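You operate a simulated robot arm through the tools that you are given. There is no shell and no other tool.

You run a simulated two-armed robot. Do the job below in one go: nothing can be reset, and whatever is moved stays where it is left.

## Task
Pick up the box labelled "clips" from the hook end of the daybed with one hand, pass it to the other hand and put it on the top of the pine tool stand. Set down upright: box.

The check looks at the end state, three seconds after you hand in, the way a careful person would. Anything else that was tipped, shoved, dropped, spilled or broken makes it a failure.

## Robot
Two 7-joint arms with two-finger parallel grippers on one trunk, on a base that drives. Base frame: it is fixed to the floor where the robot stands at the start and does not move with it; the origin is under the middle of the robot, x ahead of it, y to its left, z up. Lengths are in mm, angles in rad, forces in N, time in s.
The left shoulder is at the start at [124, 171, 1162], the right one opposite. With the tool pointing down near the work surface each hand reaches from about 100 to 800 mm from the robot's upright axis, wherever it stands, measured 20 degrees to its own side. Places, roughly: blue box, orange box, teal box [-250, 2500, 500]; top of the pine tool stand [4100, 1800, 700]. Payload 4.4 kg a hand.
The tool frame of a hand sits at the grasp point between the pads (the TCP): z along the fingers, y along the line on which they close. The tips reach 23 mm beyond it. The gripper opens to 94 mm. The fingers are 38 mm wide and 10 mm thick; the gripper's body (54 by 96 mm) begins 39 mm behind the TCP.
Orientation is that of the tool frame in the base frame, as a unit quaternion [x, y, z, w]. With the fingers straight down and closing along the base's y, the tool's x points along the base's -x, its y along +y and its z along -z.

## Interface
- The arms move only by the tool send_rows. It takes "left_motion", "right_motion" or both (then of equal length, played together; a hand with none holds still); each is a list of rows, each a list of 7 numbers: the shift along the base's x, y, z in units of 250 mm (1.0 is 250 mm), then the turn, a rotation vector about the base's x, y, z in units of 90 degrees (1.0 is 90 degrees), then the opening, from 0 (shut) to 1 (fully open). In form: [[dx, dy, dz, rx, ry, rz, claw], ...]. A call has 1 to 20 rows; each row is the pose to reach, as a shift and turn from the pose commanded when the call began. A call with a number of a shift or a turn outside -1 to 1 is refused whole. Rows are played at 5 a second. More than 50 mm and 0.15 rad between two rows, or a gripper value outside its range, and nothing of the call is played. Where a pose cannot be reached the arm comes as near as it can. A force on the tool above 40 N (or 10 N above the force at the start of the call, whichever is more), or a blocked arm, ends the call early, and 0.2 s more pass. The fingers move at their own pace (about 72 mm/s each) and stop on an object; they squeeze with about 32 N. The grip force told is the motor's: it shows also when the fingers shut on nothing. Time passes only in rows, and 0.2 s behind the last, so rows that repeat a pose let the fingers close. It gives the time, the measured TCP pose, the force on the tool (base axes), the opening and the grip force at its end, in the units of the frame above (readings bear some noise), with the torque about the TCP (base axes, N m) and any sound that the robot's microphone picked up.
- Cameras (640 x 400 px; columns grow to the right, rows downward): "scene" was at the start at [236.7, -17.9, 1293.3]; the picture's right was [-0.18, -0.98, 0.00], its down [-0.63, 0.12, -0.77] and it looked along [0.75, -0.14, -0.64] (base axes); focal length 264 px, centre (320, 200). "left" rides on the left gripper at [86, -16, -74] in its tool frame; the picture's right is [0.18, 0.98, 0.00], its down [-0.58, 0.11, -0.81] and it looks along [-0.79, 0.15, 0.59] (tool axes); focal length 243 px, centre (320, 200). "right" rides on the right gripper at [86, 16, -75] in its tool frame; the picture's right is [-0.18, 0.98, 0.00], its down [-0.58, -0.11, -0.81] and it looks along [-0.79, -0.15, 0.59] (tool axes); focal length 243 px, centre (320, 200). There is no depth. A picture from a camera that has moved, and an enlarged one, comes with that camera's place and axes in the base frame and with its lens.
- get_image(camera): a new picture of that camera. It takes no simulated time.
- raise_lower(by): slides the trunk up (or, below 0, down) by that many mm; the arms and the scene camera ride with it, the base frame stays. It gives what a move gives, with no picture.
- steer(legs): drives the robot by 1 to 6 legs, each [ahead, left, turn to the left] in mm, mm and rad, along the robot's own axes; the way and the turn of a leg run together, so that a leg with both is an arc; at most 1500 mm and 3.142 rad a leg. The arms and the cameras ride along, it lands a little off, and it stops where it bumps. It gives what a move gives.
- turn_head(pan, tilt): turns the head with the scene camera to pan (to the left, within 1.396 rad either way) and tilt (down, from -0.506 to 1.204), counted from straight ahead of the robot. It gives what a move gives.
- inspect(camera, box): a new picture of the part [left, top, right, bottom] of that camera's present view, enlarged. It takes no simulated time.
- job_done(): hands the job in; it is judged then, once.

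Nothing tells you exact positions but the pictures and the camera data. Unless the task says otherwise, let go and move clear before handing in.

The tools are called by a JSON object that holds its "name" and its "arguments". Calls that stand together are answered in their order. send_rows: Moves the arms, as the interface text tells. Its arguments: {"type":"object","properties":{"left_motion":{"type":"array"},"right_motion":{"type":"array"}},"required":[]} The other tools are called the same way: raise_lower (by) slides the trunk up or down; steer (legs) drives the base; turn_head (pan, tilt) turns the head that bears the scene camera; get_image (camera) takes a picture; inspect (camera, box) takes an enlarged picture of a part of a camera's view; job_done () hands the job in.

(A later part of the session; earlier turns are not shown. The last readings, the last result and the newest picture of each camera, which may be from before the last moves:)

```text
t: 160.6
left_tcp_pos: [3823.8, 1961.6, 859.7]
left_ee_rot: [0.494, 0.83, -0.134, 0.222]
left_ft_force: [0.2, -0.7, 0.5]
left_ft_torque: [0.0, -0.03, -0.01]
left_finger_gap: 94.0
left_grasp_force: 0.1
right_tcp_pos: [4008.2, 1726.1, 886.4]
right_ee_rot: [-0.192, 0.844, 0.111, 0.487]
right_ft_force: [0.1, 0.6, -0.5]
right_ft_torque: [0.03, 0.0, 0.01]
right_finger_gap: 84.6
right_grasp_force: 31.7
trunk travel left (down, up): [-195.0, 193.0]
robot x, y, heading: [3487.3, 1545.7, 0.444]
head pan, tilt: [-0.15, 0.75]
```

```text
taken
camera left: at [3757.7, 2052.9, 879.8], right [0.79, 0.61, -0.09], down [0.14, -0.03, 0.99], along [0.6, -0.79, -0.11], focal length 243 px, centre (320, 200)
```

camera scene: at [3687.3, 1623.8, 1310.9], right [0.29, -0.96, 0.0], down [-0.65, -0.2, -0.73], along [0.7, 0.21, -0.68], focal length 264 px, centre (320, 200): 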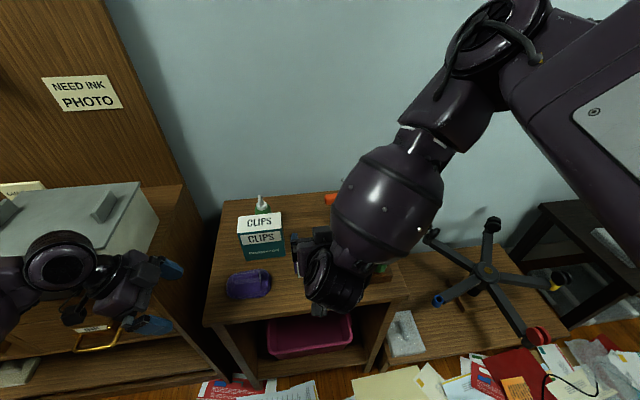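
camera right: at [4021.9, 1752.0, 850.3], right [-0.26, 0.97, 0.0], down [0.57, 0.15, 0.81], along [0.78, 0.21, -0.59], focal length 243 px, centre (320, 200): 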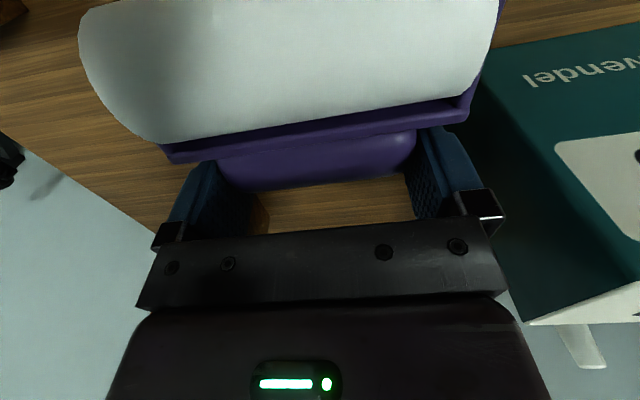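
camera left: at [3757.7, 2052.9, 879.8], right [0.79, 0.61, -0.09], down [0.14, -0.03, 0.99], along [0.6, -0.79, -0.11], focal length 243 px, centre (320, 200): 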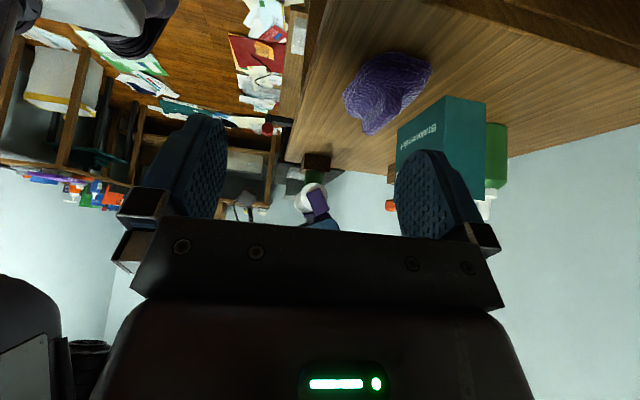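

Still fine at 60°. I continue to 90°, watching the reach flags.

{"name": "send_rows", "arguments": {"right_motion": [[0, 0, 0, 0.036, -0.075, 0, 0.885], [0, 0, 0, 0.072, -0.15, 0, 0.885], [0, 0, 0, 0.108, -0.225, 0, 0.885], [0, 0, 0, 0.144, -0.3, 0, 0.885], [0, 0, 0, 0.144, -0.3, 0, 0.885]]}}

{"name": "get_image", "arguments": {"camera": "scene"}}

{"name": "inspect", "arguments": {"camera": "left", "box": [220, 100, 420, 230]}}

```text
t: 161.8
left_tcp_pos: [3823.4, 1962.3, 860.3]
left_ee_rot: [0.494, 0.83, -0.133, 0.223]
left_ft_force: [0.4, 0.4, 0.0]
left_ft_torque: [-0.03, 0.01, 0.01]
left_finger_gap: 94.1
left_grasp_force: 0.0
right_tcp_pos: [4007.3, 1725.8, 886.1]
right_ee_rot: [-0.158, 0.69, 0.158, 0.689]
right_ft_force: [0.2, -0.9, -1.4]
right_ft_torque: [0.03, 0.01, 0.0]
right_finger_gap: 84.8
right_grasp_force: 32.3
trunk travel left (down, up): [-195.0, 193.0]
robot x, y, heading: [3488.4, 1543.6, 0.452]
head pan, tilt: [-0.15, 0.75]
```

```text
taken
camera scene: at [3686.4, 1623.9, 1311.2], right [0.29, -0.96, 0.0], down [-0.65, -0.2, -0.73], along [0.7, 0.21, -0.68], focal length 264 px, centre (320, 200)
```

scene: 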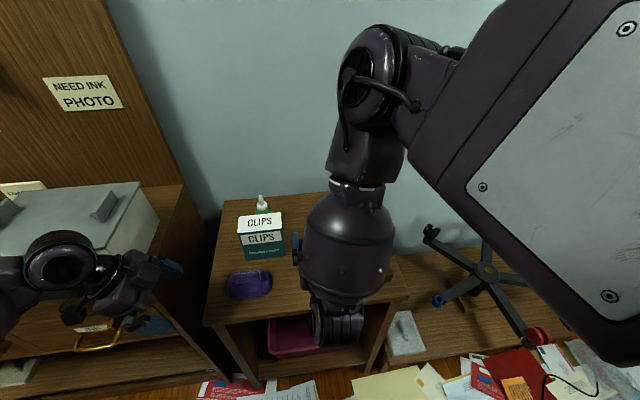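

```text
3.08 times, centred on (320, 165) of left
camera zoom: at [3757.0, 2053.2, 880.3], right [0.79, 0.61, -0.09], down [0.14, -0.03, 0.99], along [0.6, -0.79, -0.11], focal length 746 px, centre (320, 308)
```

zoom: 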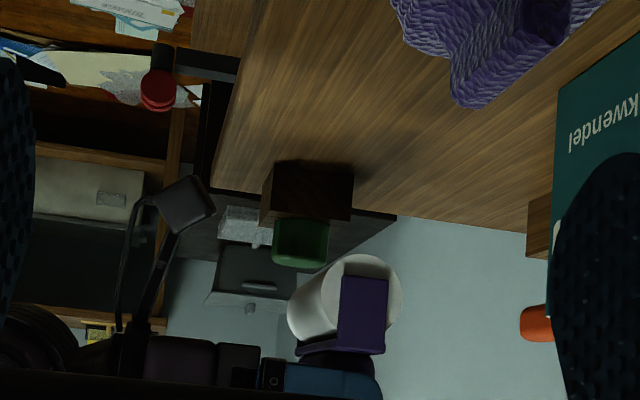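

The roller is now upright in the hand (handle up, roll below), and my wrist camera hangs in front of the stand's front edge. I shift 18 mm toward me so the wrist camera clears the edge, then lower partway.

{"name": "send_rows", "arguments": {"right_motion": [[-0.032, -0.016, 0, 0, 0, 0, 0.885], [-0.065, -0.031, 0, 0, 0, 0, 0.885], [-0.065, -0.031, -0.08, 0, 0, 0, 0.885], [-0.065, -0.031, -0.16, 0, 0, 0, 0.885], [-0.065, -0.031, -0.24, 0, 0, 0, 0.885], [-0.065, -0.031, -0.3, 0, 0, 0, 0.885], [-0.065, -0.031, -0.3, 0, 0, 0, 0.885]]}}

{"name": "get_image", "arguments": {"camera": "scene"}}

{"name": "inspect", "arguments": {"camera": "left", "box": [220, 80, 420, 230]}}

```text
t: 163.3
left_tcp_pos: [3823.7, 1962.6, 859.8]
left_ee_rot: [0.493, 0.83, -0.133, 0.223]
left_ft_force: [-0.3, 0.6, 0.6]
left_ft_torque: [0.03, -0.01, 0.02]
left_finger_gap: 94.0
left_grasp_force: 0.0
right_tcp_pos: [3983.9, 1727.4, 816.2]
right_ee_rot: [-0.156, 0.691, 0.155, 0.688]
right_ft_force: [-0.4, -0.5, -1.6]
right_ft_torque: [0.02, 0.03, 0.01]
right_finger_gap: 84.5
right_grasp_force: 32.3
right hand out of reach, approached as far as the arm can: row 3, 4, 5, 6, 7
trunk travel left (down, up): [-195.0, 193.0]
robot x, y, heading: [3485.1, 1543.1, 0.455]
head pan, tilt: [-0.15, 0.75]
```

```text
taken
camera scene: at [3686.5, 1624.0, 1311.1], right [0.29, -0.96, 0.0], down [-0.65, -0.2, -0.73], along [0.7, 0.21, -0.68], focal length 264 px, centre (320, 200)
```

scene: 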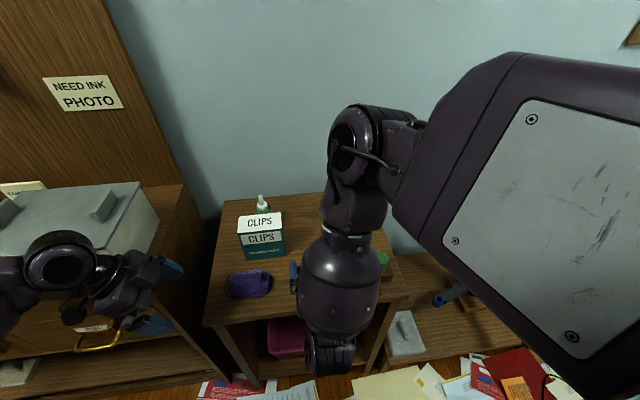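

```text
2.67 times, centred on (320, 155) of left
camera zoom: at [3757.0, 2053.3, 880.2], right [0.79, 0.61, -0.09], down [0.14, -0.03, 0.99], along [0.6, -0.79, -0.11], focal length 647 px, centre (320, 320)
```

zoom: 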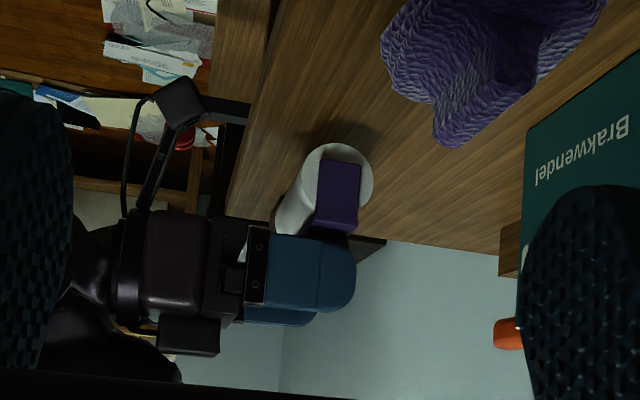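

The roller hangs upright just above the surface, but the arm is at its limit in this posture (it drifted ~11 mm sideways). I lift a little, back the base off 130 mm so the arm can stretch more comfortably, and then approach again.

{"name": "send_rows", "arguments": {"right_motion": [[0, 0, 0.06, 0, 0, 0, 0.885], [0, 0, 0.12, 0, 0, 0, 0.885], [0, 0, 0.18, 0, 0, 0, 0.885], [0, 0, 0.18, 0, 0, 0, 0.885]]}}

{"name": "steer", "arguments": {"legs": [[-130, 0, 0]]}}

{"name": "get_image", "arguments": {"camera": "scene"}}

{"name": "get_image", "arguments": {"camera": "left"}}

```text
t: 164.3
left_tcp_pos: [3823.0, 1962.7, 859.3]
left_ee_rot: [0.493, 0.83, -0.133, 0.223]
left_ft_force: [0.2, 0.0, 0.8]
left_ft_torque: [-0.02, 0.04, 0.01]
left_finger_gap: 94.1
left_grasp_force: 0.1
right_tcp_pos: [3986.4, 1725.9, 861.6]
right_ee_rot: [-0.158, 0.691, 0.157, 0.688]
right_ft_force: [-0.4, 0.3, -1.5]
right_ft_torque: [0.0, 0.0, 0.02]
right_finger_gap: 84.7
right_grasp_force: 31.8
trunk travel left (down, up): [-195.0, 193.0]
robot x, y, heading: [3490.1, 1547.4, 0.445]
head pan, tilt: [-0.15, 0.75]
```

```text
t: 165.6
left_tcp_pos: [3706.8, 1906.2, 858.8]
left_ee_rot: [0.494, 0.829, -0.134, 0.223]
left_ft_force: [0.0, -0.2, 0.2]
left_ft_torque: [-0.01, 0.04, 0.03]
left_finger_gap: 93.8
left_grasp_force: 0.0
right_tcp_pos: [3868.0, 1668.6, 862.5]
right_ee_rot: [-0.157, 0.69, 0.157, 0.689]
right_ft_force: [-0.1, -0.7, -0.3]
right_ft_torque: [0.01, 0.01, 0.01]
right_finger_gap: 84.7
right_grasp_force: 31.6
trunk travel left (down, up): [-195.0, 193.0]
robot x, y, heading: [3369.9, 1490.5, 0.443]
head pan, tilt: [-0.15, 0.75]
```

```text
taken
camera scene: at [3568.3, 1567.0, 1311.3], right [0.29, -0.96, 0.0], down [-0.65, -0.2, -0.73], along [0.7, 0.21, -0.68], focal length 264 px, centre (320, 200)
```

scene: 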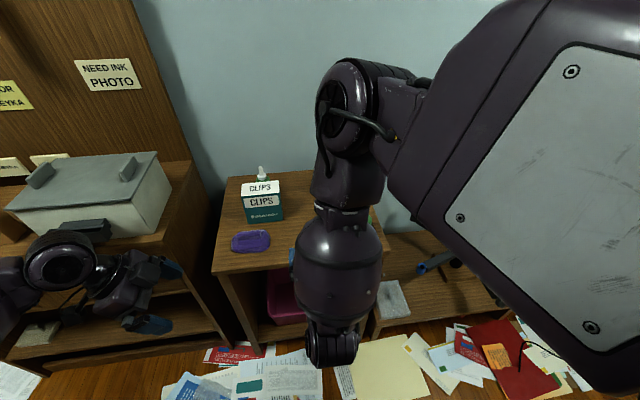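

```text
taken
camera left: at [3639.7, 1996.4, 880.6], right [0.79, 0.61, -0.09], down [0.14, -0.04, 0.99], along [0.6, -0.79, -0.11], focal length 243 px, centre (320, 200)
```

left: 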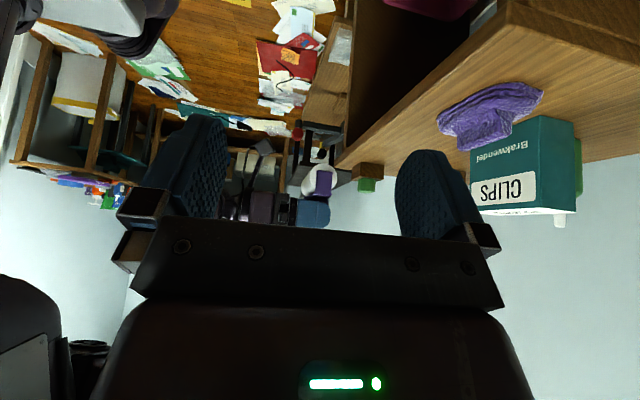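

The base is back 130 mm. Now I stretch the right hand forward again to the target spot (still above the surface).

{"name": "send_rows", "arguments": {"right_motion": [[0.098, 0.039, 0, 0, 0, 0, 0.885], [0.196, 0.078, 0, 0, 0, 0, 0.885], [0.295, 0.118, 0, 0, 0, 0, 0.885], [0.393, 0.157, 0, 0, 0, 0, 0.885], [0.491, 0.196, 0, 0, 0, 0, 0.885], [0.491, 0.196, 0, 0, 0, 0, 0.885]]}}

{"name": "get_image", "arguments": {"camera": "scene"}}

{"name": "get_image", "arguments": {"camera": "left"}}

```text
t: 167.0
left_tcp_pos: [3707.7, 1905.9, 860.3]
left_ee_rot: [0.495, 0.829, -0.133, 0.223]
left_ft_force: [0.5, 0.3, -0.4]
left_ft_torque: [0.0, -0.02, 0.02]
left_finger_gap: 94.2
left_grasp_force: 0.1
right_tcp_pos: [3976.1, 1734.6, 871.2]
right_ee_rot: [-0.153, 0.692, 0.152, 0.688]
right_ft_force: [-0.7, -0.2, -0.8]
right_ft_torque: [0.02, 0.02, 0.0]
right_finger_gap: 84.5
right_grasp_force: 31.7
right hand out of reach, approached as far as the arm can: row 3, 4, 5, 6
trunk travel left (down, up): [-195.0, 193.0]
robot x, y, heading: [3369.2, 1490.5, 0.445]
head pan, tilt: [-0.15, 0.75]
```

```text
taken
camera scene: at [3569.1, 1567.5, 1311.1], right [0.29, -0.96, 0.0], down [-0.65, -0.2, -0.73], along [0.7, 0.21, -0.68], focal length 264 px, centre (320, 200)
```

scene: 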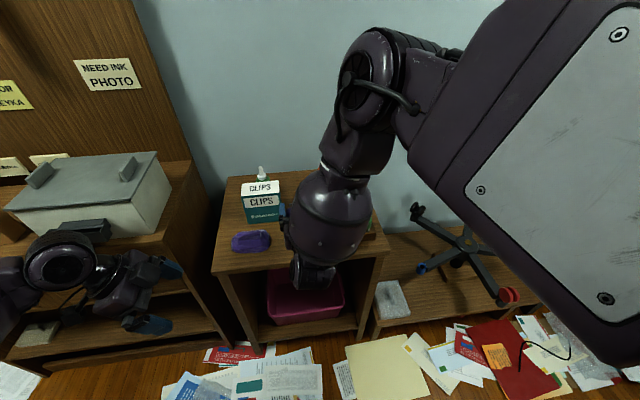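

```text
taken
camera left: at [3640.2, 1996.7, 880.2], right [0.79, 0.61, -0.09], down [0.14, -0.04, 0.99], along [0.6, -0.79, -0.11], focal length 243 px, centre (320, 200)
```

left: 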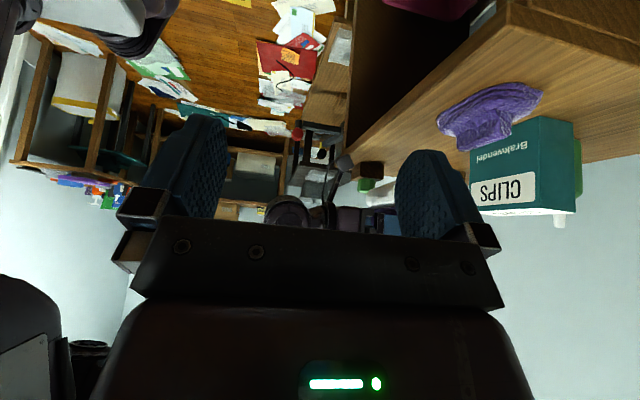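

The hand can't go far enough right in this posture, but has room to the left. I'll move the hand left relative to me and then shift the base right by the same amount, so the target comes into its comfortable range.

{"name": "send_rows", "arguments": {"right_motion": [[-0.03, 0.061, 0.0, 0, 0, 0, 0.885], [-0.059, 0.122, 0.0, 0, 0, 0, 0.885], [-0.089, 0.184, 0.0, 0, 0, 0, 0.885], [-0.118, 0.245, 0.0, 0, 0, 0, 0.885], [-0.118, 0.245, 0.0, 0, 0, 0, 0.885]]}}

{"name": "steer", "arguments": {"legs": [[0, -90, 0]]}}

{"name": "get_image", "arguments": {"camera": "scene"}}

{"name": "get_image", "arguments": {"camera": "left"}}

```text
t: 168.2
left_tcp_pos: [3707.1, 1905.7, 859.8]
left_ee_rot: [0.495, 0.829, -0.133, 0.222]
left_ft_force: [0.3, -0.4, 0.3]
left_ft_torque: [0.03, 0.0, -0.01]
left_finger_gap: 94.2
left_grasp_force: 0.1
right_tcp_pos: [3946.0, 1795.2, 869.3]
right_ee_rot: [-0.157, 0.691, 0.156, 0.688]
right_ft_force: [0.9, -0.2, -0.1]
right_ft_torque: [-0.03, -0.01, 0.0]
right_finger_gap: 84.7
right_grasp_force: 32.0
trunk travel left (down, up): [-195.0, 193.0]
robot x, y, heading: [3367.2, 1485.5, 0.444]
head pan, tilt: [-0.15, 0.75]
```

```text
t: 169.7
left_tcp_pos: [3747.7, 1822.1, 859.0]
left_ee_rot: [0.495, 0.829, -0.133, 0.222]
left_ft_force: [0.7, 0.7, -0.6]
left_ft_torque: [0.02, 0.03, 0.0]
left_finger_gap: 94.0
left_grasp_force: 0.0
right_tcp_pos: [3985.5, 1712.5, 870.0]
right_ee_rot: [-0.155, 0.691, 0.155, 0.689]
right_ft_force: [0.1, -0.9, -0.4]
right_ft_torque: [0.02, 0.02, 0.01]
right_finger_gap: 84.7
right_grasp_force: 32.2
trunk travel left (down, up): [-195.0, 193.0]
robot x, y, heading: [3407.3, 1406.1, 0.445]
head pan, tilt: [-0.15, 0.75]
```

```text
taken
camera scene: at [3608.6, 1484.6, 1311.1], right [0.29, -0.96, 0.0], down [-0.65, -0.2, -0.73], along [0.7, 0.21, -0.68], focal length 264 px, centre (320, 200)
```

scene: 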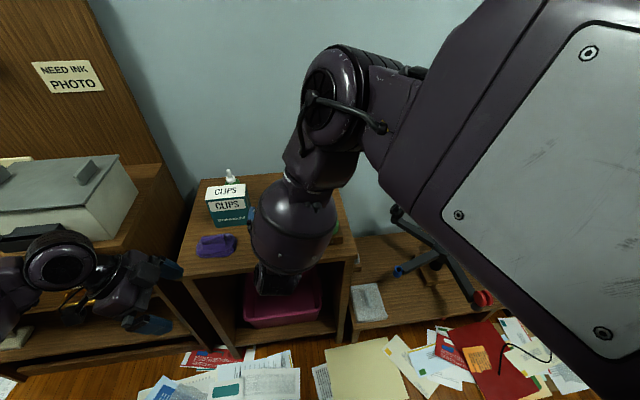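

```text
taken
camera left: at [3680.9, 1913.8, 880.3], right [0.79, 0.61, -0.09], down [0.14, -0.04, 0.99], along [0.6, -0.8, -0.12], focal length 243 px, centre (320, 200)
```

left: 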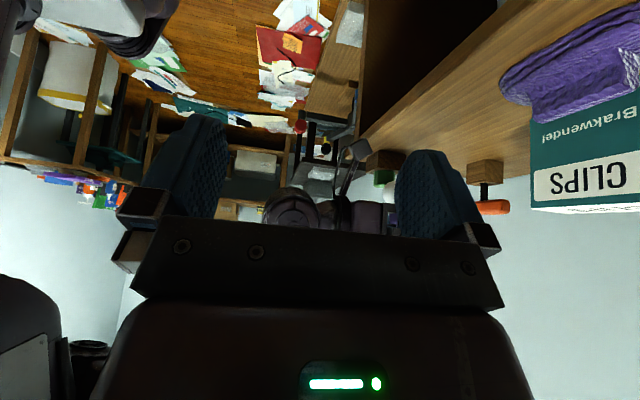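

Now the hand is right over the target with no limits. I bring the left camera back to its side-view position so I can watch the contact.

{"name": "send_rows", "arguments": {"left_motion": [[0.051, 0.093, 0, 0, 0, 0, 1], [0.102, 0.187, 0, 0, 0, 0, 1], [0.153, 0.28, 0, 0, 0, 0, 1], [0.203, 0.373, 0, 0, 0, 0, 1], [0.254, 0.467, 0, 0, 0, 0, 1], [0.305, 0.56, 0, 0, 0, 0, 1], [0.305, 0.56, 0, 0, 0, 0, 1]]}}

{"name": "inspect", "arguments": {"camera": "left", "box": [220, 80, 420, 230]}}

```text
t: 171.3
left_tcp_pos: [3823.5, 1962.3, 860.3]
left_ee_rot: [0.495, 0.829, -0.133, 0.223]
left_ft_force: [-0.5, -0.3, 0.0]
left_ft_torque: [0.01, -0.01, 0.01]
left_finger_gap: 94.0
left_grasp_force: 0.0
right_tcp_pos: [3985.7, 1711.6, 868.6]
right_ee_rot: [-0.157, 0.691, 0.156, 0.688]
right_ft_force: [-0.2, 0.5, -0.8]
right_ft_torque: [-0.04, 0.03, -0.01]
right_finger_gap: 84.6
right_grasp_force: 32.2
trunk travel left (down, up): [-195.0, 193.0]
robot x, y, heading: [3408.5, 1406.6, 0.445]
head pan, tilt: [-0.15, 0.75]
```

```text
2.67 times, centred on (320, 155) of left
camera zoom: at [3756.8, 2052.1, 879.8], right [0.79, 0.61, -0.09], down [0.14, -0.04, 0.99], along [0.6, -0.8, -0.11], focal length 647 px, centre (320, 320)
```

zoom: 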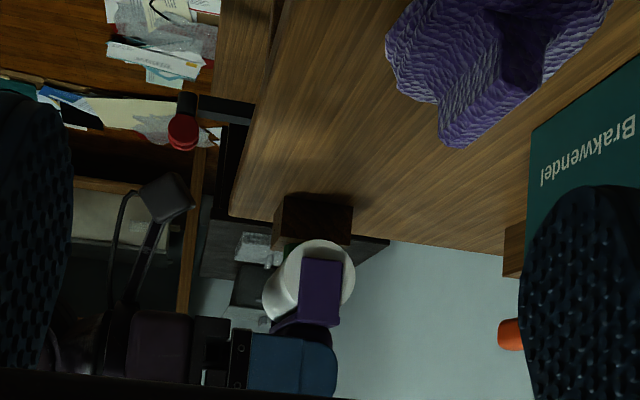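

Good side view again. I lower the roller to just above the surface.

{"name": "send_rows", "arguments": {"right_motion": [[0.014, 0.016, -0.06, 0, 0, 0, 0.885], [0.014, 0.016, -0.12, 0, 0, 0, 0.885], [0.014, 0.016, -0.18, 0, 0, 0, 0.885], [0.014, 0.016, -0.22, 0, 0, 0, 0.885], [0.014, 0.016, -0.22, 0, 0, 0, 0.885]]}}

{"name": "inspect", "arguments": {"camera": "left", "box": [220, 80, 420, 230]}}

```text
t: 172.5
left_tcp_pos: [3823.8, 1960.8, 859.6]
left_ee_rot: [0.496, 0.829, -0.134, 0.223]
left_ft_force: [0.3, 0.3, -0.2]
left_ft_torque: [-0.02, -0.02, -0.01]
left_finger_gap: 94.1
left_grasp_force: 0.1
right_tcp_pos: [3987.4, 1716.7, 815.0]
right_ee_rot: [-0.156, 0.69, 0.156, 0.689]
right_ft_force: [0.0, 0.0, -1.5]
right_ft_torque: [0.01, 0.01, 0.03]
right_finger_gap: 84.3
right_grasp_force: 32.3
trunk travel left (down, up): [-195.0, 193.0]
robot x, y, heading: [3406.7, 1404.5, 0.449]
head pan, tilt: [-0.15, 0.75]
```

```text
2.67 times, centred on (320, 155) of left
camera zoom: at [3756.7, 2052.0, 880.0], right [0.79, 0.61, -0.09], down [0.14, -0.04, 0.99], along [0.6, -0.8, -0.11], focal length 647 px, centre (320, 320)
```

zoom: 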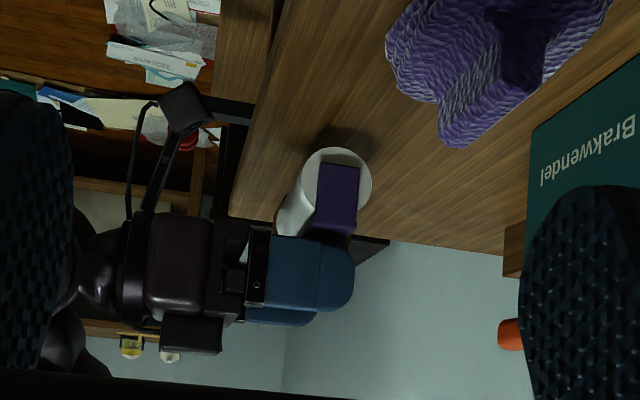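

Almost there. I'll zoom in closely to check how upright the roller is before touching down.

{"name": "inspect", "arguments": {"camera": "left", "box": [300, 120, 350, 180]}}

{"name": "inspect", "arguments": {"camera": "left", "box": [220, 80, 420, 230]}}

```text
6.67 times, centred on (325, 150) of left
camera zoom: at [3756.7, 2052.0, 880.0], right [0.79, 0.61, -0.09], down [0.14, -0.04, 0.99], along [0.6, -0.8, -0.11], focal length 1618 px, centre (287, 533)
```

zoom: 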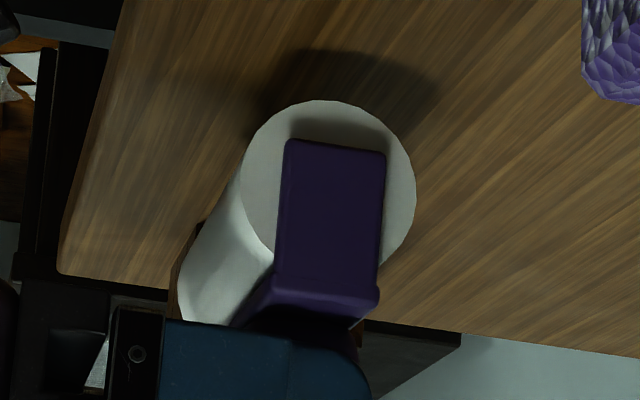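

```text
2.67 times, centred on (320, 155) of left
camera zoom: at [3756.7, 2052.0, 880.0], right [0.79, 0.61, -0.09], down [0.14, -0.04, 0.99], along [0.6, -0.8, -0.11], focal length 647 px, centre (320, 320)
```

zoom: 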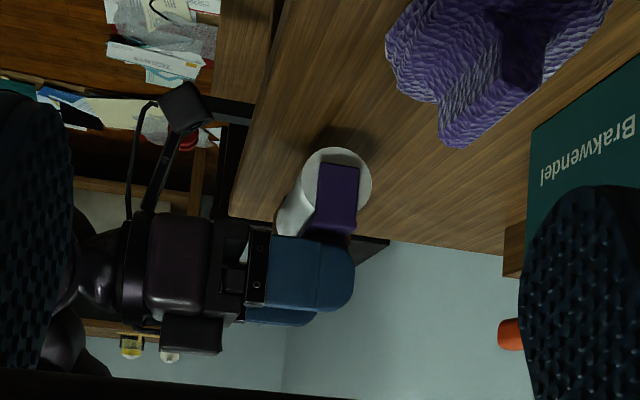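

The roller leans about 2° away from me; I correct that while lowering close to the surface.

{"name": "send_rows", "arguments": {"right_motion": [[0, 0, -0.02, 0.005, -0.01, 0, 0.885], [0, 0, -0.04, 0.0096, -0.02, 0, 0.885], [0, 0, -0.052, 0.0096, -0.02, 0, 0.885], [0, 0, -0.06, 0.0096, -0.02, 0, 0.885], [0, 0, -0.06, 0.0096, -0.02, 0, 0.885]]}}

{"name": "inspect", "arguments": {"camera": "left", "box": [300, 110, 350, 180]}}

```text
t: 173.7
left_tcp_pos: [3822.8, 1961.2, 858.8]
left_ee_rot: [0.495, 0.829, -0.133, 0.223]
left_ft_force: [0.8, -0.7, -0.4]
left_ft_torque: [0.0, 0.01, 0.03]
left_finger_gap: 94.1
left_grasp_force: 0.1
right_tcp_pos: [3989.1, 1716.8, 798.9]
right_ee_rot: [-0.154, 0.679, 0.159, 0.7]
right_ft_force: [-0.7, -0.3, -1.4]
right_ft_torque: [0.0, 0.02, 0.0]
right_finger_gap: 84.5
right_grasp_force: 31.8
trunk travel left (down, up): [-195.0, 193.0]
robot x, y, heading: [3411.5, 1406.1, 0.442]
head pan, tilt: [-0.15, 0.75]
```

```text
5.71 times, centred on (325, 145) of left
camera zoom: at [3756.7, 2052.0, 879.9], right [0.79, 0.61, -0.09], down [0.14, -0.04, 0.99], along [0.6, -0.8, -0.11], focal length 1386 px, centre (291, 514)
```

zoom: 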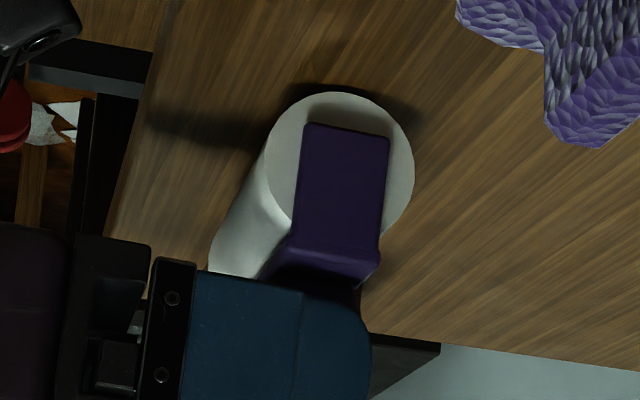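

Close to the surface now. I go down in 1.5–2 mm steps watching the force.

{"name": "send_rows", "arguments": {"right_motion": [[0, 0, -0.007, 0, 0, 0, 0.885], [0, 0, -0.014, 0, 0, 0, 0.885], [0, 0, -0.021, 0, 0, 0, 0.885], [0, 0, -0.021, 0, 0, 0, 0.885]]}}

{"name": "inspect", "arguments": {"camera": "left", "box": [300, 110, 350, 180]}}

```text
t: 174.7
left_tcp_pos: [3821.5, 1961.3, 860.7]
left_ee_rot: [0.495, 0.829, -0.132, 0.224]
left_ft_force: [0.6, -0.1, 0.8]
left_ft_torque: [0.05, 0.0, -0.02]
left_finger_gap: 93.9
left_grasp_force: 0.0
right_tcp_pos: [3990.0, 1716.5, 796.4]
right_ee_rot: [-0.154, 0.677, 0.16, 0.702]
right_ft_force: [-5.7, 1.0, 21.9]
right_ft_torque: [0.19, 0.63, -0.01]
right_finger_gap: 84.5
right_grasp_force: 31.7
trunk travel left (down, up): [-195.0, 193.0]
robot x, y, heading: [3410.2, 1403.6, 0.443]
head pan, tilt: [-0.15, 0.75]
```

```text
5.71 times, centred on (325, 145) of left
camera zoom: at [3755.5, 2051.6, 881.8], right [0.79, 0.61, -0.09], down [0.14, -0.04, 0.99], along [0.6, -0.79, -0.11], focal length 1386 px, centre (291, 514)
```

zoom: 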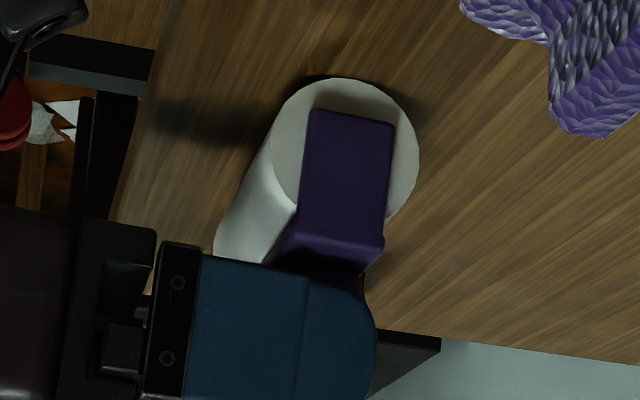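

Contact: 22 N upward, a bit firm. I ease back up by about 1.5 mm and re-read the force.

{"name": "send_rows", "arguments": {"right_motion": [[0, 0, 0.004, 0, 0, 0, 0.885], [0, 0, 0.006, 0, 0, 0, 0.885], [0, 0, 0.006, 0, 0, 0, 0.885]]}}

{"name": "inspect", "arguments": {"camera": "left", "box": [300, 110, 350, 180]}}

```text
t: 175.5
left_tcp_pos: [3823.2, 1960.5, 859.8]
left_ee_rot: [0.495, 0.829, -0.132, 0.223]
left_ft_force: [-0.7, -0.7, -0.7]
left_ft_torque: [0.01, 0.01, -0.01]
left_finger_gap: 94.2
left_grasp_force: 0.0
right_tcp_pos: [3989.1, 1717.1, 796.7]
right_ee_rot: [-0.154, 0.677, 0.159, 0.702]
right_ft_force: [0.4, 6.3, 24.3]
right_ft_torque: [0.56, 0.14, 0.01]
right_finger_gap: 84.5
right_grasp_force: 31.7
trunk travel left (down, up): [-195.0, 193.0]
robot x, y, heading: [3410.3, 1403.0, 0.443]
head pan, tilt: [-0.15, 0.75]
```

```text
5.71 times, centred on (325, 145) of left
camera zoom: at [3755.7, 2051.8, 880.9], right [0.79, 0.61, -0.09], down [0.14, -0.04, 0.99], along [0.6, -0.79, -0.11], focal length 1386 px, centre (291, 514)
```

zoom: 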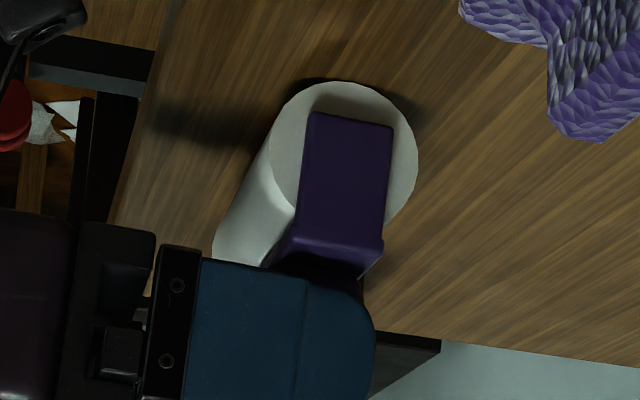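

Still 24 N, so the commanded pose is still below contact. I raise a few millimetres more.

{"name": "send_rows", "arguments": {"right_motion": [[0, 0, 0.006, 0, 0, 0, 0.885], [0, 0, 0.01, 0, 0, 0, 0.885], [0, 0, 0.01, 0, 0, 0, 0.885]]}}

{"name": "inspect", "arguments": {"camera": "left", "box": [300, 110, 350, 180]}}

```text
t: 176.3
left_tcp_pos: [3821.7, 1960.5, 859.3]
left_ee_rot: [0.496, 0.829, -0.133, 0.223]
left_ft_force: [-0.6, 0.6, 0.0]
left_ft_torque: [0.03, -0.03, 0.0]
left_finger_gap: 94.1
left_grasp_force: 0.1
right_tcp_pos: [3989.3, 1715.4, 796.9]
right_ee_rot: [-0.154, 0.678, 0.158, 0.701]
right_ft_force: [1.9, 2.9, 12.8]
right_ft_torque: [0.41, 0.03, -0.01]
right_finger_gap: 84.6
right_grasp_force: 31.9
trunk travel left (down, up): [-195.0, 193.0]
robot x, y, heading: [3408.8, 1406.3, 0.446]
head pan, tilt: [-0.15, 0.75]
```

```text
5.71 times, centred on (325, 145) of left
camera zoom: at [3756.4, 2051.7, 879.9], right [0.79, 0.61, -0.09], down [0.14, -0.04, 0.99], along [0.6, -0.8, -0.11], focal length 1386 px, centre (291, 514)
```

zoom: 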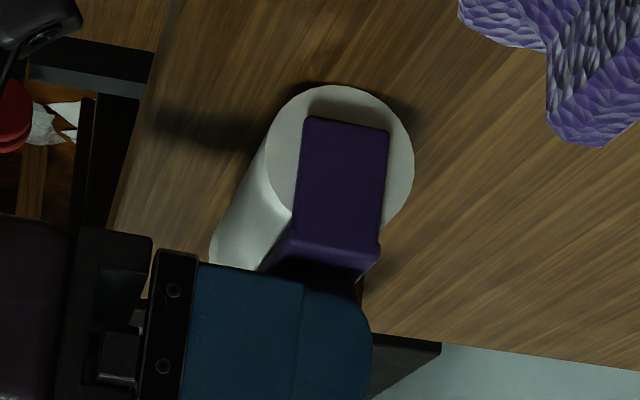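

The force is falling. I raise about 1.5 mm more to leave only a light contact.

{"name": "send_rows", "arguments": {"right_motion": [[0, 0, 0.004, 0, 0, 0, 0.885], [0, 0, 0.006, 0, 0, 0, 0.885], [0, 0, 0.006, 0, 0, 0, 0.885]]}}

```text
t: 177.1
left_tcp_pos: [3824.1, 1960.2, 858.7]
left_ee_rot: [0.496, 0.829, -0.134, 0.222]
left_ft_force: [-1.3, -0.3, -0.1]
left_ft_torque: [0.0, 0.01, -0.03]
left_finger_gap: 93.8
left_grasp_force: 0.1
right_tcp_pos: [3988.4, 1715.9, 797.0]
right_ee_rot: [-0.154, 0.68, 0.158, 0.7]
right_ft_force: [-0.3, -0.2, -0.9]
right_ft_torque: [-0.01, 0.02, -0.02]
right_finger_gap: 84.3
right_grasp_force: 32.4
trunk travel left (down, up): [-195.0, 193.0]
robot x, y, heading: [3409.4, 1406.2, 0.445]
head pan, tilt: [-0.15, 0.75]
```

Now it's just touching with almost no load. I check its uprightness once more, closely.

{"name": "inspect", "arguments": {"camera": "left", "box": [300, 110, 350, 180]}}

{"name": "get_image", "arguments": {"camera": "scene"}}

```text
5.71 times, centred on (325, 145) of left
camera zoom: at [3756.7, 2052.0, 879.2], right [0.79, 0.61, -0.09], down [0.14, -0.04, 0.99], along [0.6, -0.8, -0.11], focal length 1386 px, centre (291, 514)
```

zoom: 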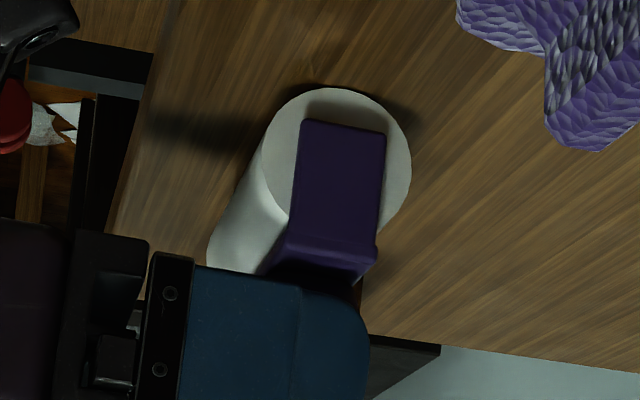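

```text
taken
camera scene: at [3608.6, 1485.2, 1310.8], right [0.29, -0.96, 0.0], down [-0.65, -0.2, -0.73], along [0.7, 0.21, -0.68], focal length 264 px, centre (320, 200)
```

scene: 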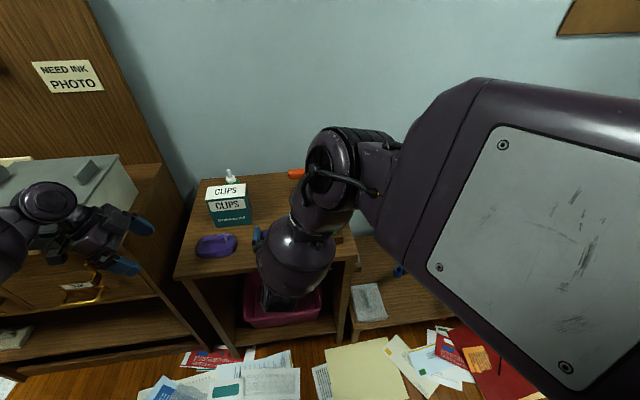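

It's upright within about 1°. I open the fingers just slightly and see whether the roller stands by itself.

{"name": "send_rows", "arguments": {"right_motion": [[0, 0, 0, 0, 0, 0, 0.91], [0, 0, 0, 0, 0, 0, 0.925], [0, 0, 0, 0, 0, 0, 0.925]]}}

{"name": "inspect", "arguments": {"camera": "left", "box": [300, 110, 350, 180]}}

```text
t: 177.9
left_tcp_pos: [3823.3, 1960.9, 860.3]
left_ee_rot: [0.495, 0.829, -0.134, 0.223]
left_ft_force: [0.1, 1.3, -0.2]
left_ft_torque: [-0.03, -0.02, 0.0]
left_finger_gap: 93.9
left_grasp_force: 0.1
right_tcp_pos: [3989.4, 1716.2, 799.5]
right_ee_rot: [-0.154, 0.679, 0.158, 0.701]
right_ft_force: [-0.4, -0.4, -0.2]
right_ft_torque: [0.02, -0.01, 0.0]
right_finger_gap: 87.3
right_grasp_force: 0.1
trunk travel left (down, up): [-195.0, 193.0]
robot x, y, heading: [3409.2, 1406.7, 0.446]
head pan, tilt: [-0.15, 0.75]
```

```text
5.71 times, centred on (325, 145) of left
camera zoom: at [3756.7, 2052.0, 879.8], right [0.79, 0.61, -0.09], down [0.14, -0.04, 0.99], along [0.6, -0.8, -0.11], focal length 1386 px, centre (291, 514)
```

zoom: 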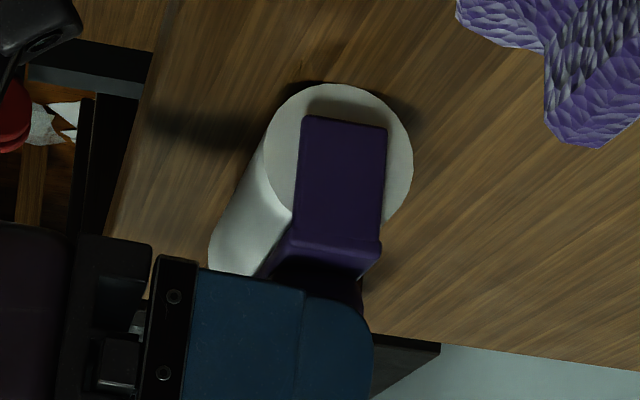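

The roller stands by itself with the fingers loose. It's about 23 mm nearer to me than its original place, which I'll correct afterwards by regrasping from above. First I open fully and withdraw straight back.

{"name": "send_rows", "arguments": {"right_motion": [[0, 0, 0, 0, 0, 0, 0.96], [0, 0, 0, 0, 0, 0, 1], [0, 0, 0, 0, 0, 0, 1]]}}

{"name": "inspect", "arguments": {"camera": "left", "box": [270, 90, 370, 190]}}

```text
t: 178.7
left_tcp_pos: [3822.3, 1962.0, 858.9]
left_ee_rot: [0.495, 0.829, -0.133, 0.223]
left_ft_force: [0.0, 0.4, 0.0]
left_ft_torque: [0.0, 0.0, -0.01]
left_finger_gap: 94.0
left_grasp_force: 0.1
right_tcp_pos: [3990.1, 1714.5, 798.7]
right_ee_rot: [-0.154, 0.679, 0.159, 0.7]
right_ft_force: [0.1, 0.1, 0.4]
right_ft_torque: [-0.01, 0.01, 0.02]
right_finger_gap: 94.1
right_grasp_force: 0.1
trunk travel left (down, up): [-195.0, 193.0]
robot x, y, heading: [3404.2, 1407.9, 0.439]
head pan, tilt: [-0.15, 0.75]
```

```text
4.00 times, centred on (320, 140) of left
camera zoom: at [3756.7, 2052.0, 879.9], right [0.79, 0.61, -0.09], down [0.14, -0.04, 0.99], along [0.6, -0.8, -0.11], focal length 970 px, centre (320, 440)
```

zoom: 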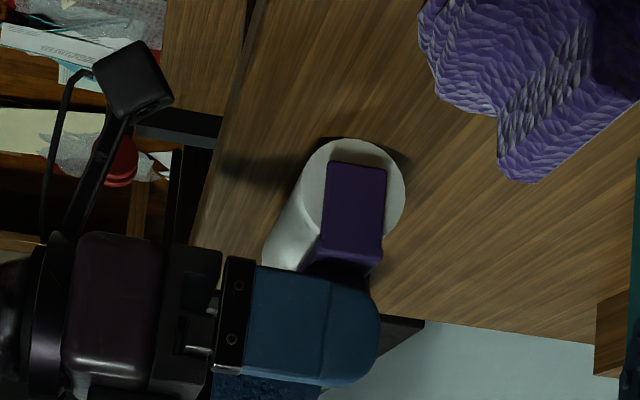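

Still standing. I withdraw the right hand slowly straight back.

{"name": "send_rows", "arguments": {"right_motion": [[-0.036, -0.017, 0, 0, 0, 0, 1], [-0.072, -0.035, 0, 0, 0, 0, 1], [-0.108, -0.052, 0, 0, 0, 0, 1], [-0.145, -0.069, 0, 0, 0, 0, 1], [-0.181, -0.086, 0, 0, 0, 0, 1], [-0.217, -0.104, 0, 0, 0, 0, 1], [-0.253, -0.121, 0, 0, 0, 0, 1], [-0.289, -0.138, 0, 0, 0, 0, 1], [-0.289, -0.138, 0, 0, 0, 0, 1]]}}

{"name": "inspect", "arguments": {"camera": "left", "box": [240, 60, 440, 210]}}

{"name": "get_image", "arguments": {"camera": "scene"}}

```text
t: 180.7
left_tcp_pos: [3823.7, 1960.1, 859.2]
left_ee_rot: [0.495, 0.829, -0.132, 0.223]
left_ft_force: [0.4, -0.8, 0.2]
left_ft_torque: [0.0, -0.02, -0.01]
left_finger_gap: 93.7
left_grasp_force: 0.1
right_tcp_pos: [3918.5, 1681.8, 799.5]
right_ee_rot: [-0.154, 0.679, 0.159, 0.7]
right_ft_force: [-0.6, 1.5, -0.5]
right_ft_torque: [-0.01, 0.01, -0.01]
right_finger_gap: 93.9
right_grasp_force: 0.0
trunk travel left (down, up): [-195.0, 193.0]
robot x, y, heading: [3406.0, 1405.7, 0.447]
head pan, tilt: [-0.15, 0.75]
```

```text
2.67 times, centred on (340, 135) of left
camera zoom: at [3756.7, 2052.0, 879.8], right [0.79, 0.61, -0.09], down [0.14, -0.04, 0.99], along [0.6, -0.8, -0.11], focal length 647 px, centre (267, 373)
```

zoom: 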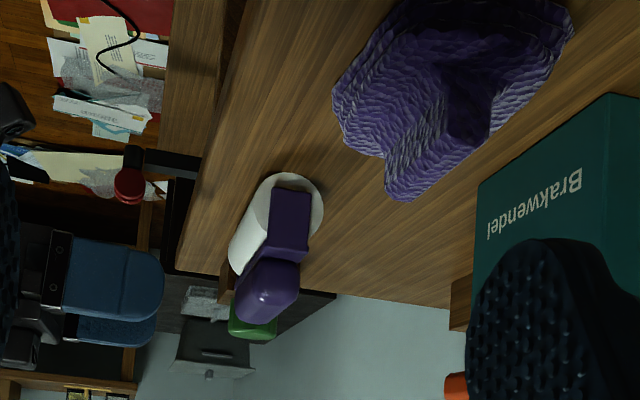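

```text
taken
camera scene: at [3608.4, 1485.1, 1311.1], right [0.29, -0.96, 0.0], down [-0.65, -0.2, -0.73], along [0.7, 0.21, -0.68], focal length 264 px, centre (320, 200)
```

scene: 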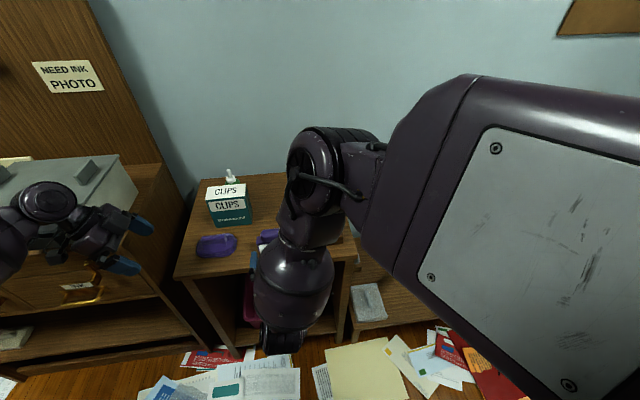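

The roller stands upright again with its handle up. I raise the right hand and turn it back to pointing down, clear in front of the stand.

{"name": "send_rows", "arguments": {"right_motion": [[-0.03, -0.015, 0.1, 0, 0, 0, 1], [-0.06, -0.03, 0.22, 0, 0, 0, 1], [-0.09, -0.045, 0.34, 0, 0, 0, 1], [-0.09, -0.045, 0.34, -0.036, 0.075, 0, 1], [-0.09, -0.045, 0.34, -0.072, 0.15, 0, 1], [-0.09, -0.045, 0.34, -0.108, 0.225, 0, 1], [-0.09, -0.045, 0.34, -0.144, 0.3, 0, 1], [-0.09, -0.045, 0.34, -0.18, 0.375, 0, 1], [-0.09, -0.045, 0.34, -0.216, 0.45, 0, 1], [-0.09, -0.045, 0.34, -0.252, 0.525, 0, 1], [-0.09, -0.045, 0.34, -0.288, 0.6, 0, 1], [-0.09, -0.045, 0.34, -0.324, 0.675, 0, 1], [-0.09, -0.045, 0.34, -0.36, 0.75, 0, 1], [-0.09, -0.045, 0.34, -0.396, 0.825, 0, 1], [-0.09, -0.045, 0.34, -0.4416, 0.92, 0, 1], [-0.09, -0.045, 0.34, -0.4416, 0.92, 0, 1]]}}

{"name": "get_image", "arguments": {"camera": "scene"}}

{"name": "get_image", "arguments": {"camera": "right"}}

```text
refused: row 15 steps farther than a row can; nothing moved
```

```text
taken
camera scene: at [3608.4, 1485.1, 1311.1], right [0.29, -0.96, 0.0], down [-0.65, -0.2, -0.73], along [0.7, 0.21, -0.68], focal length 264 px, centre (320, 200)
```

scene: 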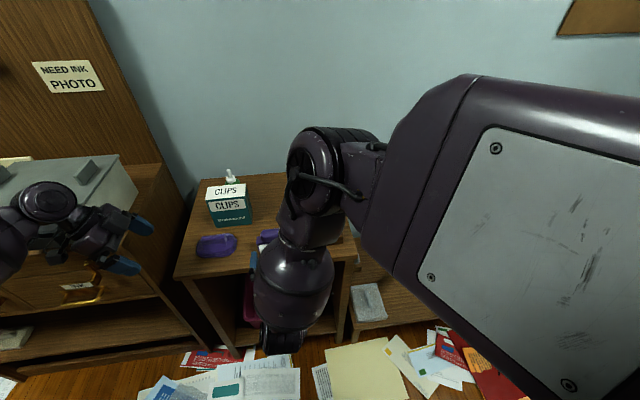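

```text
taken
camera right: at [3846.2, 1665.6, 709.8], right [-0.43, 0.88, 0.18], down [-0.7, -0.45, 0.56], along [0.57, 0.11, 0.81], focal length 243 px, centre (320, 200)
```

right: 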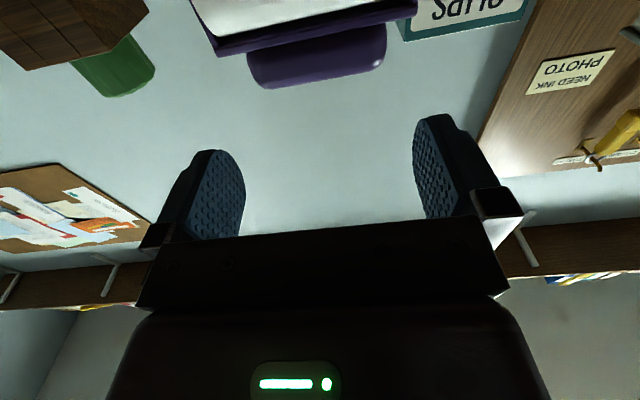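

The call was refused due to one too-large turn step; nothing moved. I resend it with finer last steps.

{"name": "send_rows", "arguments": {"right_motion": [[-0.03, -0.015, 0.1, 0, 0, 0, 1], [-0.06, -0.03, 0.22, 0, 0, 0, 1], [-0.09, -0.045, 0.34, 0, 0, 0, 1], [-0.09, -0.045, 0.34, -0.036, 0.075, 0, 1], [-0.09, -0.045, 0.34, -0.072, 0.15, 0, 1], [-0.09, -0.045, 0.34, -0.108, 0.225, 0, 1], [-0.09, -0.045, 0.34, -0.144, 0.3, 0, 1], [-0.09, -0.045, 0.34, -0.18, 0.375, 0, 1], [-0.09, -0.045, 0.34, -0.216, 0.45, 0, 1], [-0.09, -0.045, 0.34, -0.252, 0.525, 0, 1], [-0.09, -0.045, 0.34, -0.288, 0.6, 0, 1], [-0.09, -0.045, 0.34, -0.324, 0.675, 0, 1], [-0.09, -0.045, 0.34, -0.36, 0.75, 0, 1], [-0.09, -0.045, 0.34, -0.396, 0.825, 0, 1], [-0.09, -0.045, 0.34, -0.42, 0.875, 0, 1], [-0.09, -0.045, 0.34, -0.4416, 0.92, 0, 1], [-0.09, -0.045, 0.34, -0.4416, 0.92, 0, 1]]}}

{"name": "get_image", "arguments": {"camera": "scene"}}

{"name": "get_image", "arguments": {"camera": "right"}}

```text
t: 184.3
left_tcp_pos: [3823.9, 1960.8, 859.3]
left_ee_rot: [0.496, 0.829, -0.134, 0.223]
left_ft_force: [0.4, 0.6, 0.2]
left_ft_torque: [0.0, 0.02, 0.02]
left_finger_gap: 94.2
left_grasp_force: 0.0
right_tcp_pos: [3895.2, 1670.3, 884.8]
right_ee_rot: [-0.223, 0.975, -0.001, -0.001]
right_ft_force: [-0.3, -0.6, -0.2]
right_ft_torque: [0.02, -0.01, -0.01]
right_finger_gap: 94.0
right_grasp_force: 0.0
trunk travel left (down, up): [-195.0, 193.0]
robot x, y, heading: [3411.5, 1405.8, 0.441]
head pan, tilt: [-0.15, 0.75]
```

```text
taken
camera scene: at [3608.1, 1485.1, 1311.2], right [0.29, -0.96, 0.0], down [-0.65, -0.2, -0.73], along [0.7, 0.21, -0.68], focal length 264 px, centre (320, 200)
```

scene: 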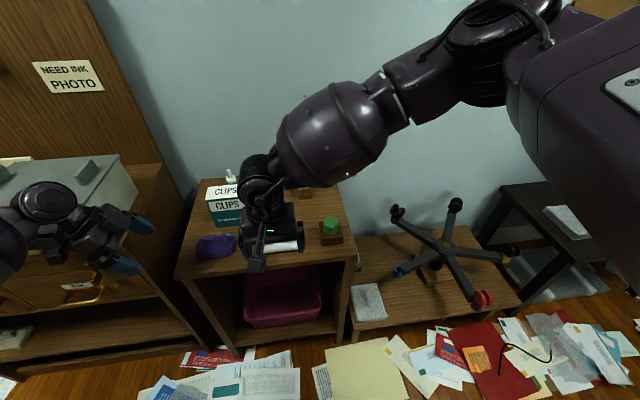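

```text
taken
camera right: at [3809.3, 1648.8, 958.3], right [-0.26, 0.97, 0.0], down [0.57, 0.16, 0.81], along [0.78, 0.21, -0.59], focal length 243 px, centre (320, 200)
```

right: 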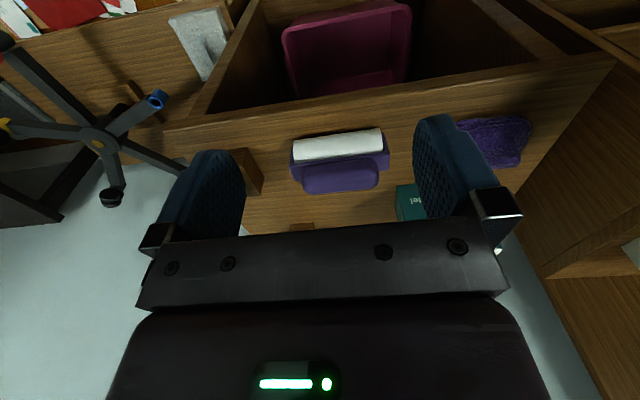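

The right hand points down again. I'll measure the standing roller's position in this camera view.

{"name": "inspect", "arguments": {"camera": "right", "box": [270, 110, 410, 210]}}

```text
4.00 times, centred on (340, 160) of right
camera zoom: at [3809.3, 1648.8, 958.3], right [-0.26, 0.97, 0.0], down [0.57, 0.16, 0.81], along [0.78, 0.21, -0.59], focal length 970 px, centre (240, 360)
```

zoom: 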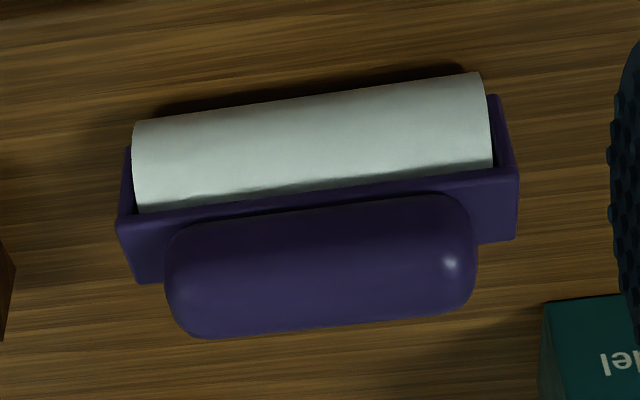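

The standing roller's handle is centred at about (3997, 1720), 22 mm nearer than its original place. For a safe top-down regrasp I move the base back to where the right arm worked well.

{"name": "steer", "arguments": {"legs": [[60, 90, 0], [45, 0, 0]]}}

{"name": "get_image", "arguments": {"camera": "scene"}}

{"name": "get_image", "arguments": {"camera": "right"}}

```text
t: 186.3
left_tcp_pos: [3879.5, 2089.9, 859.7]
left_ee_rot: [0.495, 0.829, -0.133, 0.222]
left_ft_force: [-2.1, -0.5, 0.5]
left_ft_torque: [0.1, -0.1, 0.06]
left_finger_gap: 93.5
left_grasp_force: 0.1
right_tcp_pos: [3950.7, 1799.5, 883.6]
right_ee_rot: [-0.223, 0.975, -0.001, 0.0]
right_ft_force: [0.4, 0.4, 0.5]
right_ft_torque: [-0.02, 0.01, 0.0]
right_finger_gap: 94.1
right_grasp_force: 0.1
trunk travel left (down, up): [-195.0, 193.0]
robot x, y, heading: [3461.8, 1534.5, 0.445]
head pan, tilt: [-0.15, 0.75]
```

```text
taken
camera scene: at [3664.9, 1614.1, 1310.9], right [0.29, -0.96, 0.0], down [-0.65, -0.2, -0.73], along [0.7, 0.21, -0.68], focal length 264 px, centre (320, 200)
```

scene: 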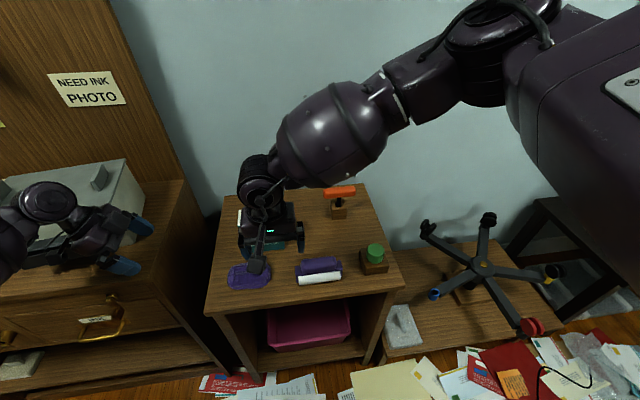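

```text
taken
camera right: at [3865.5, 1777.8, 957.5], right [-0.26, 0.97, 0.0], down [0.57, 0.16, 0.81], along [0.78, 0.21, -0.59], focal length 243 px, centre (320, 200)
```

right: 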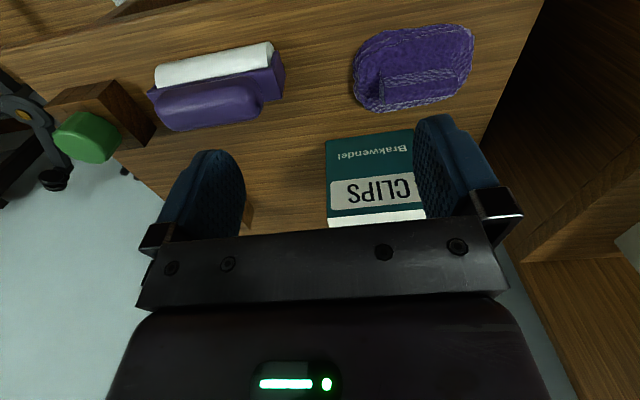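

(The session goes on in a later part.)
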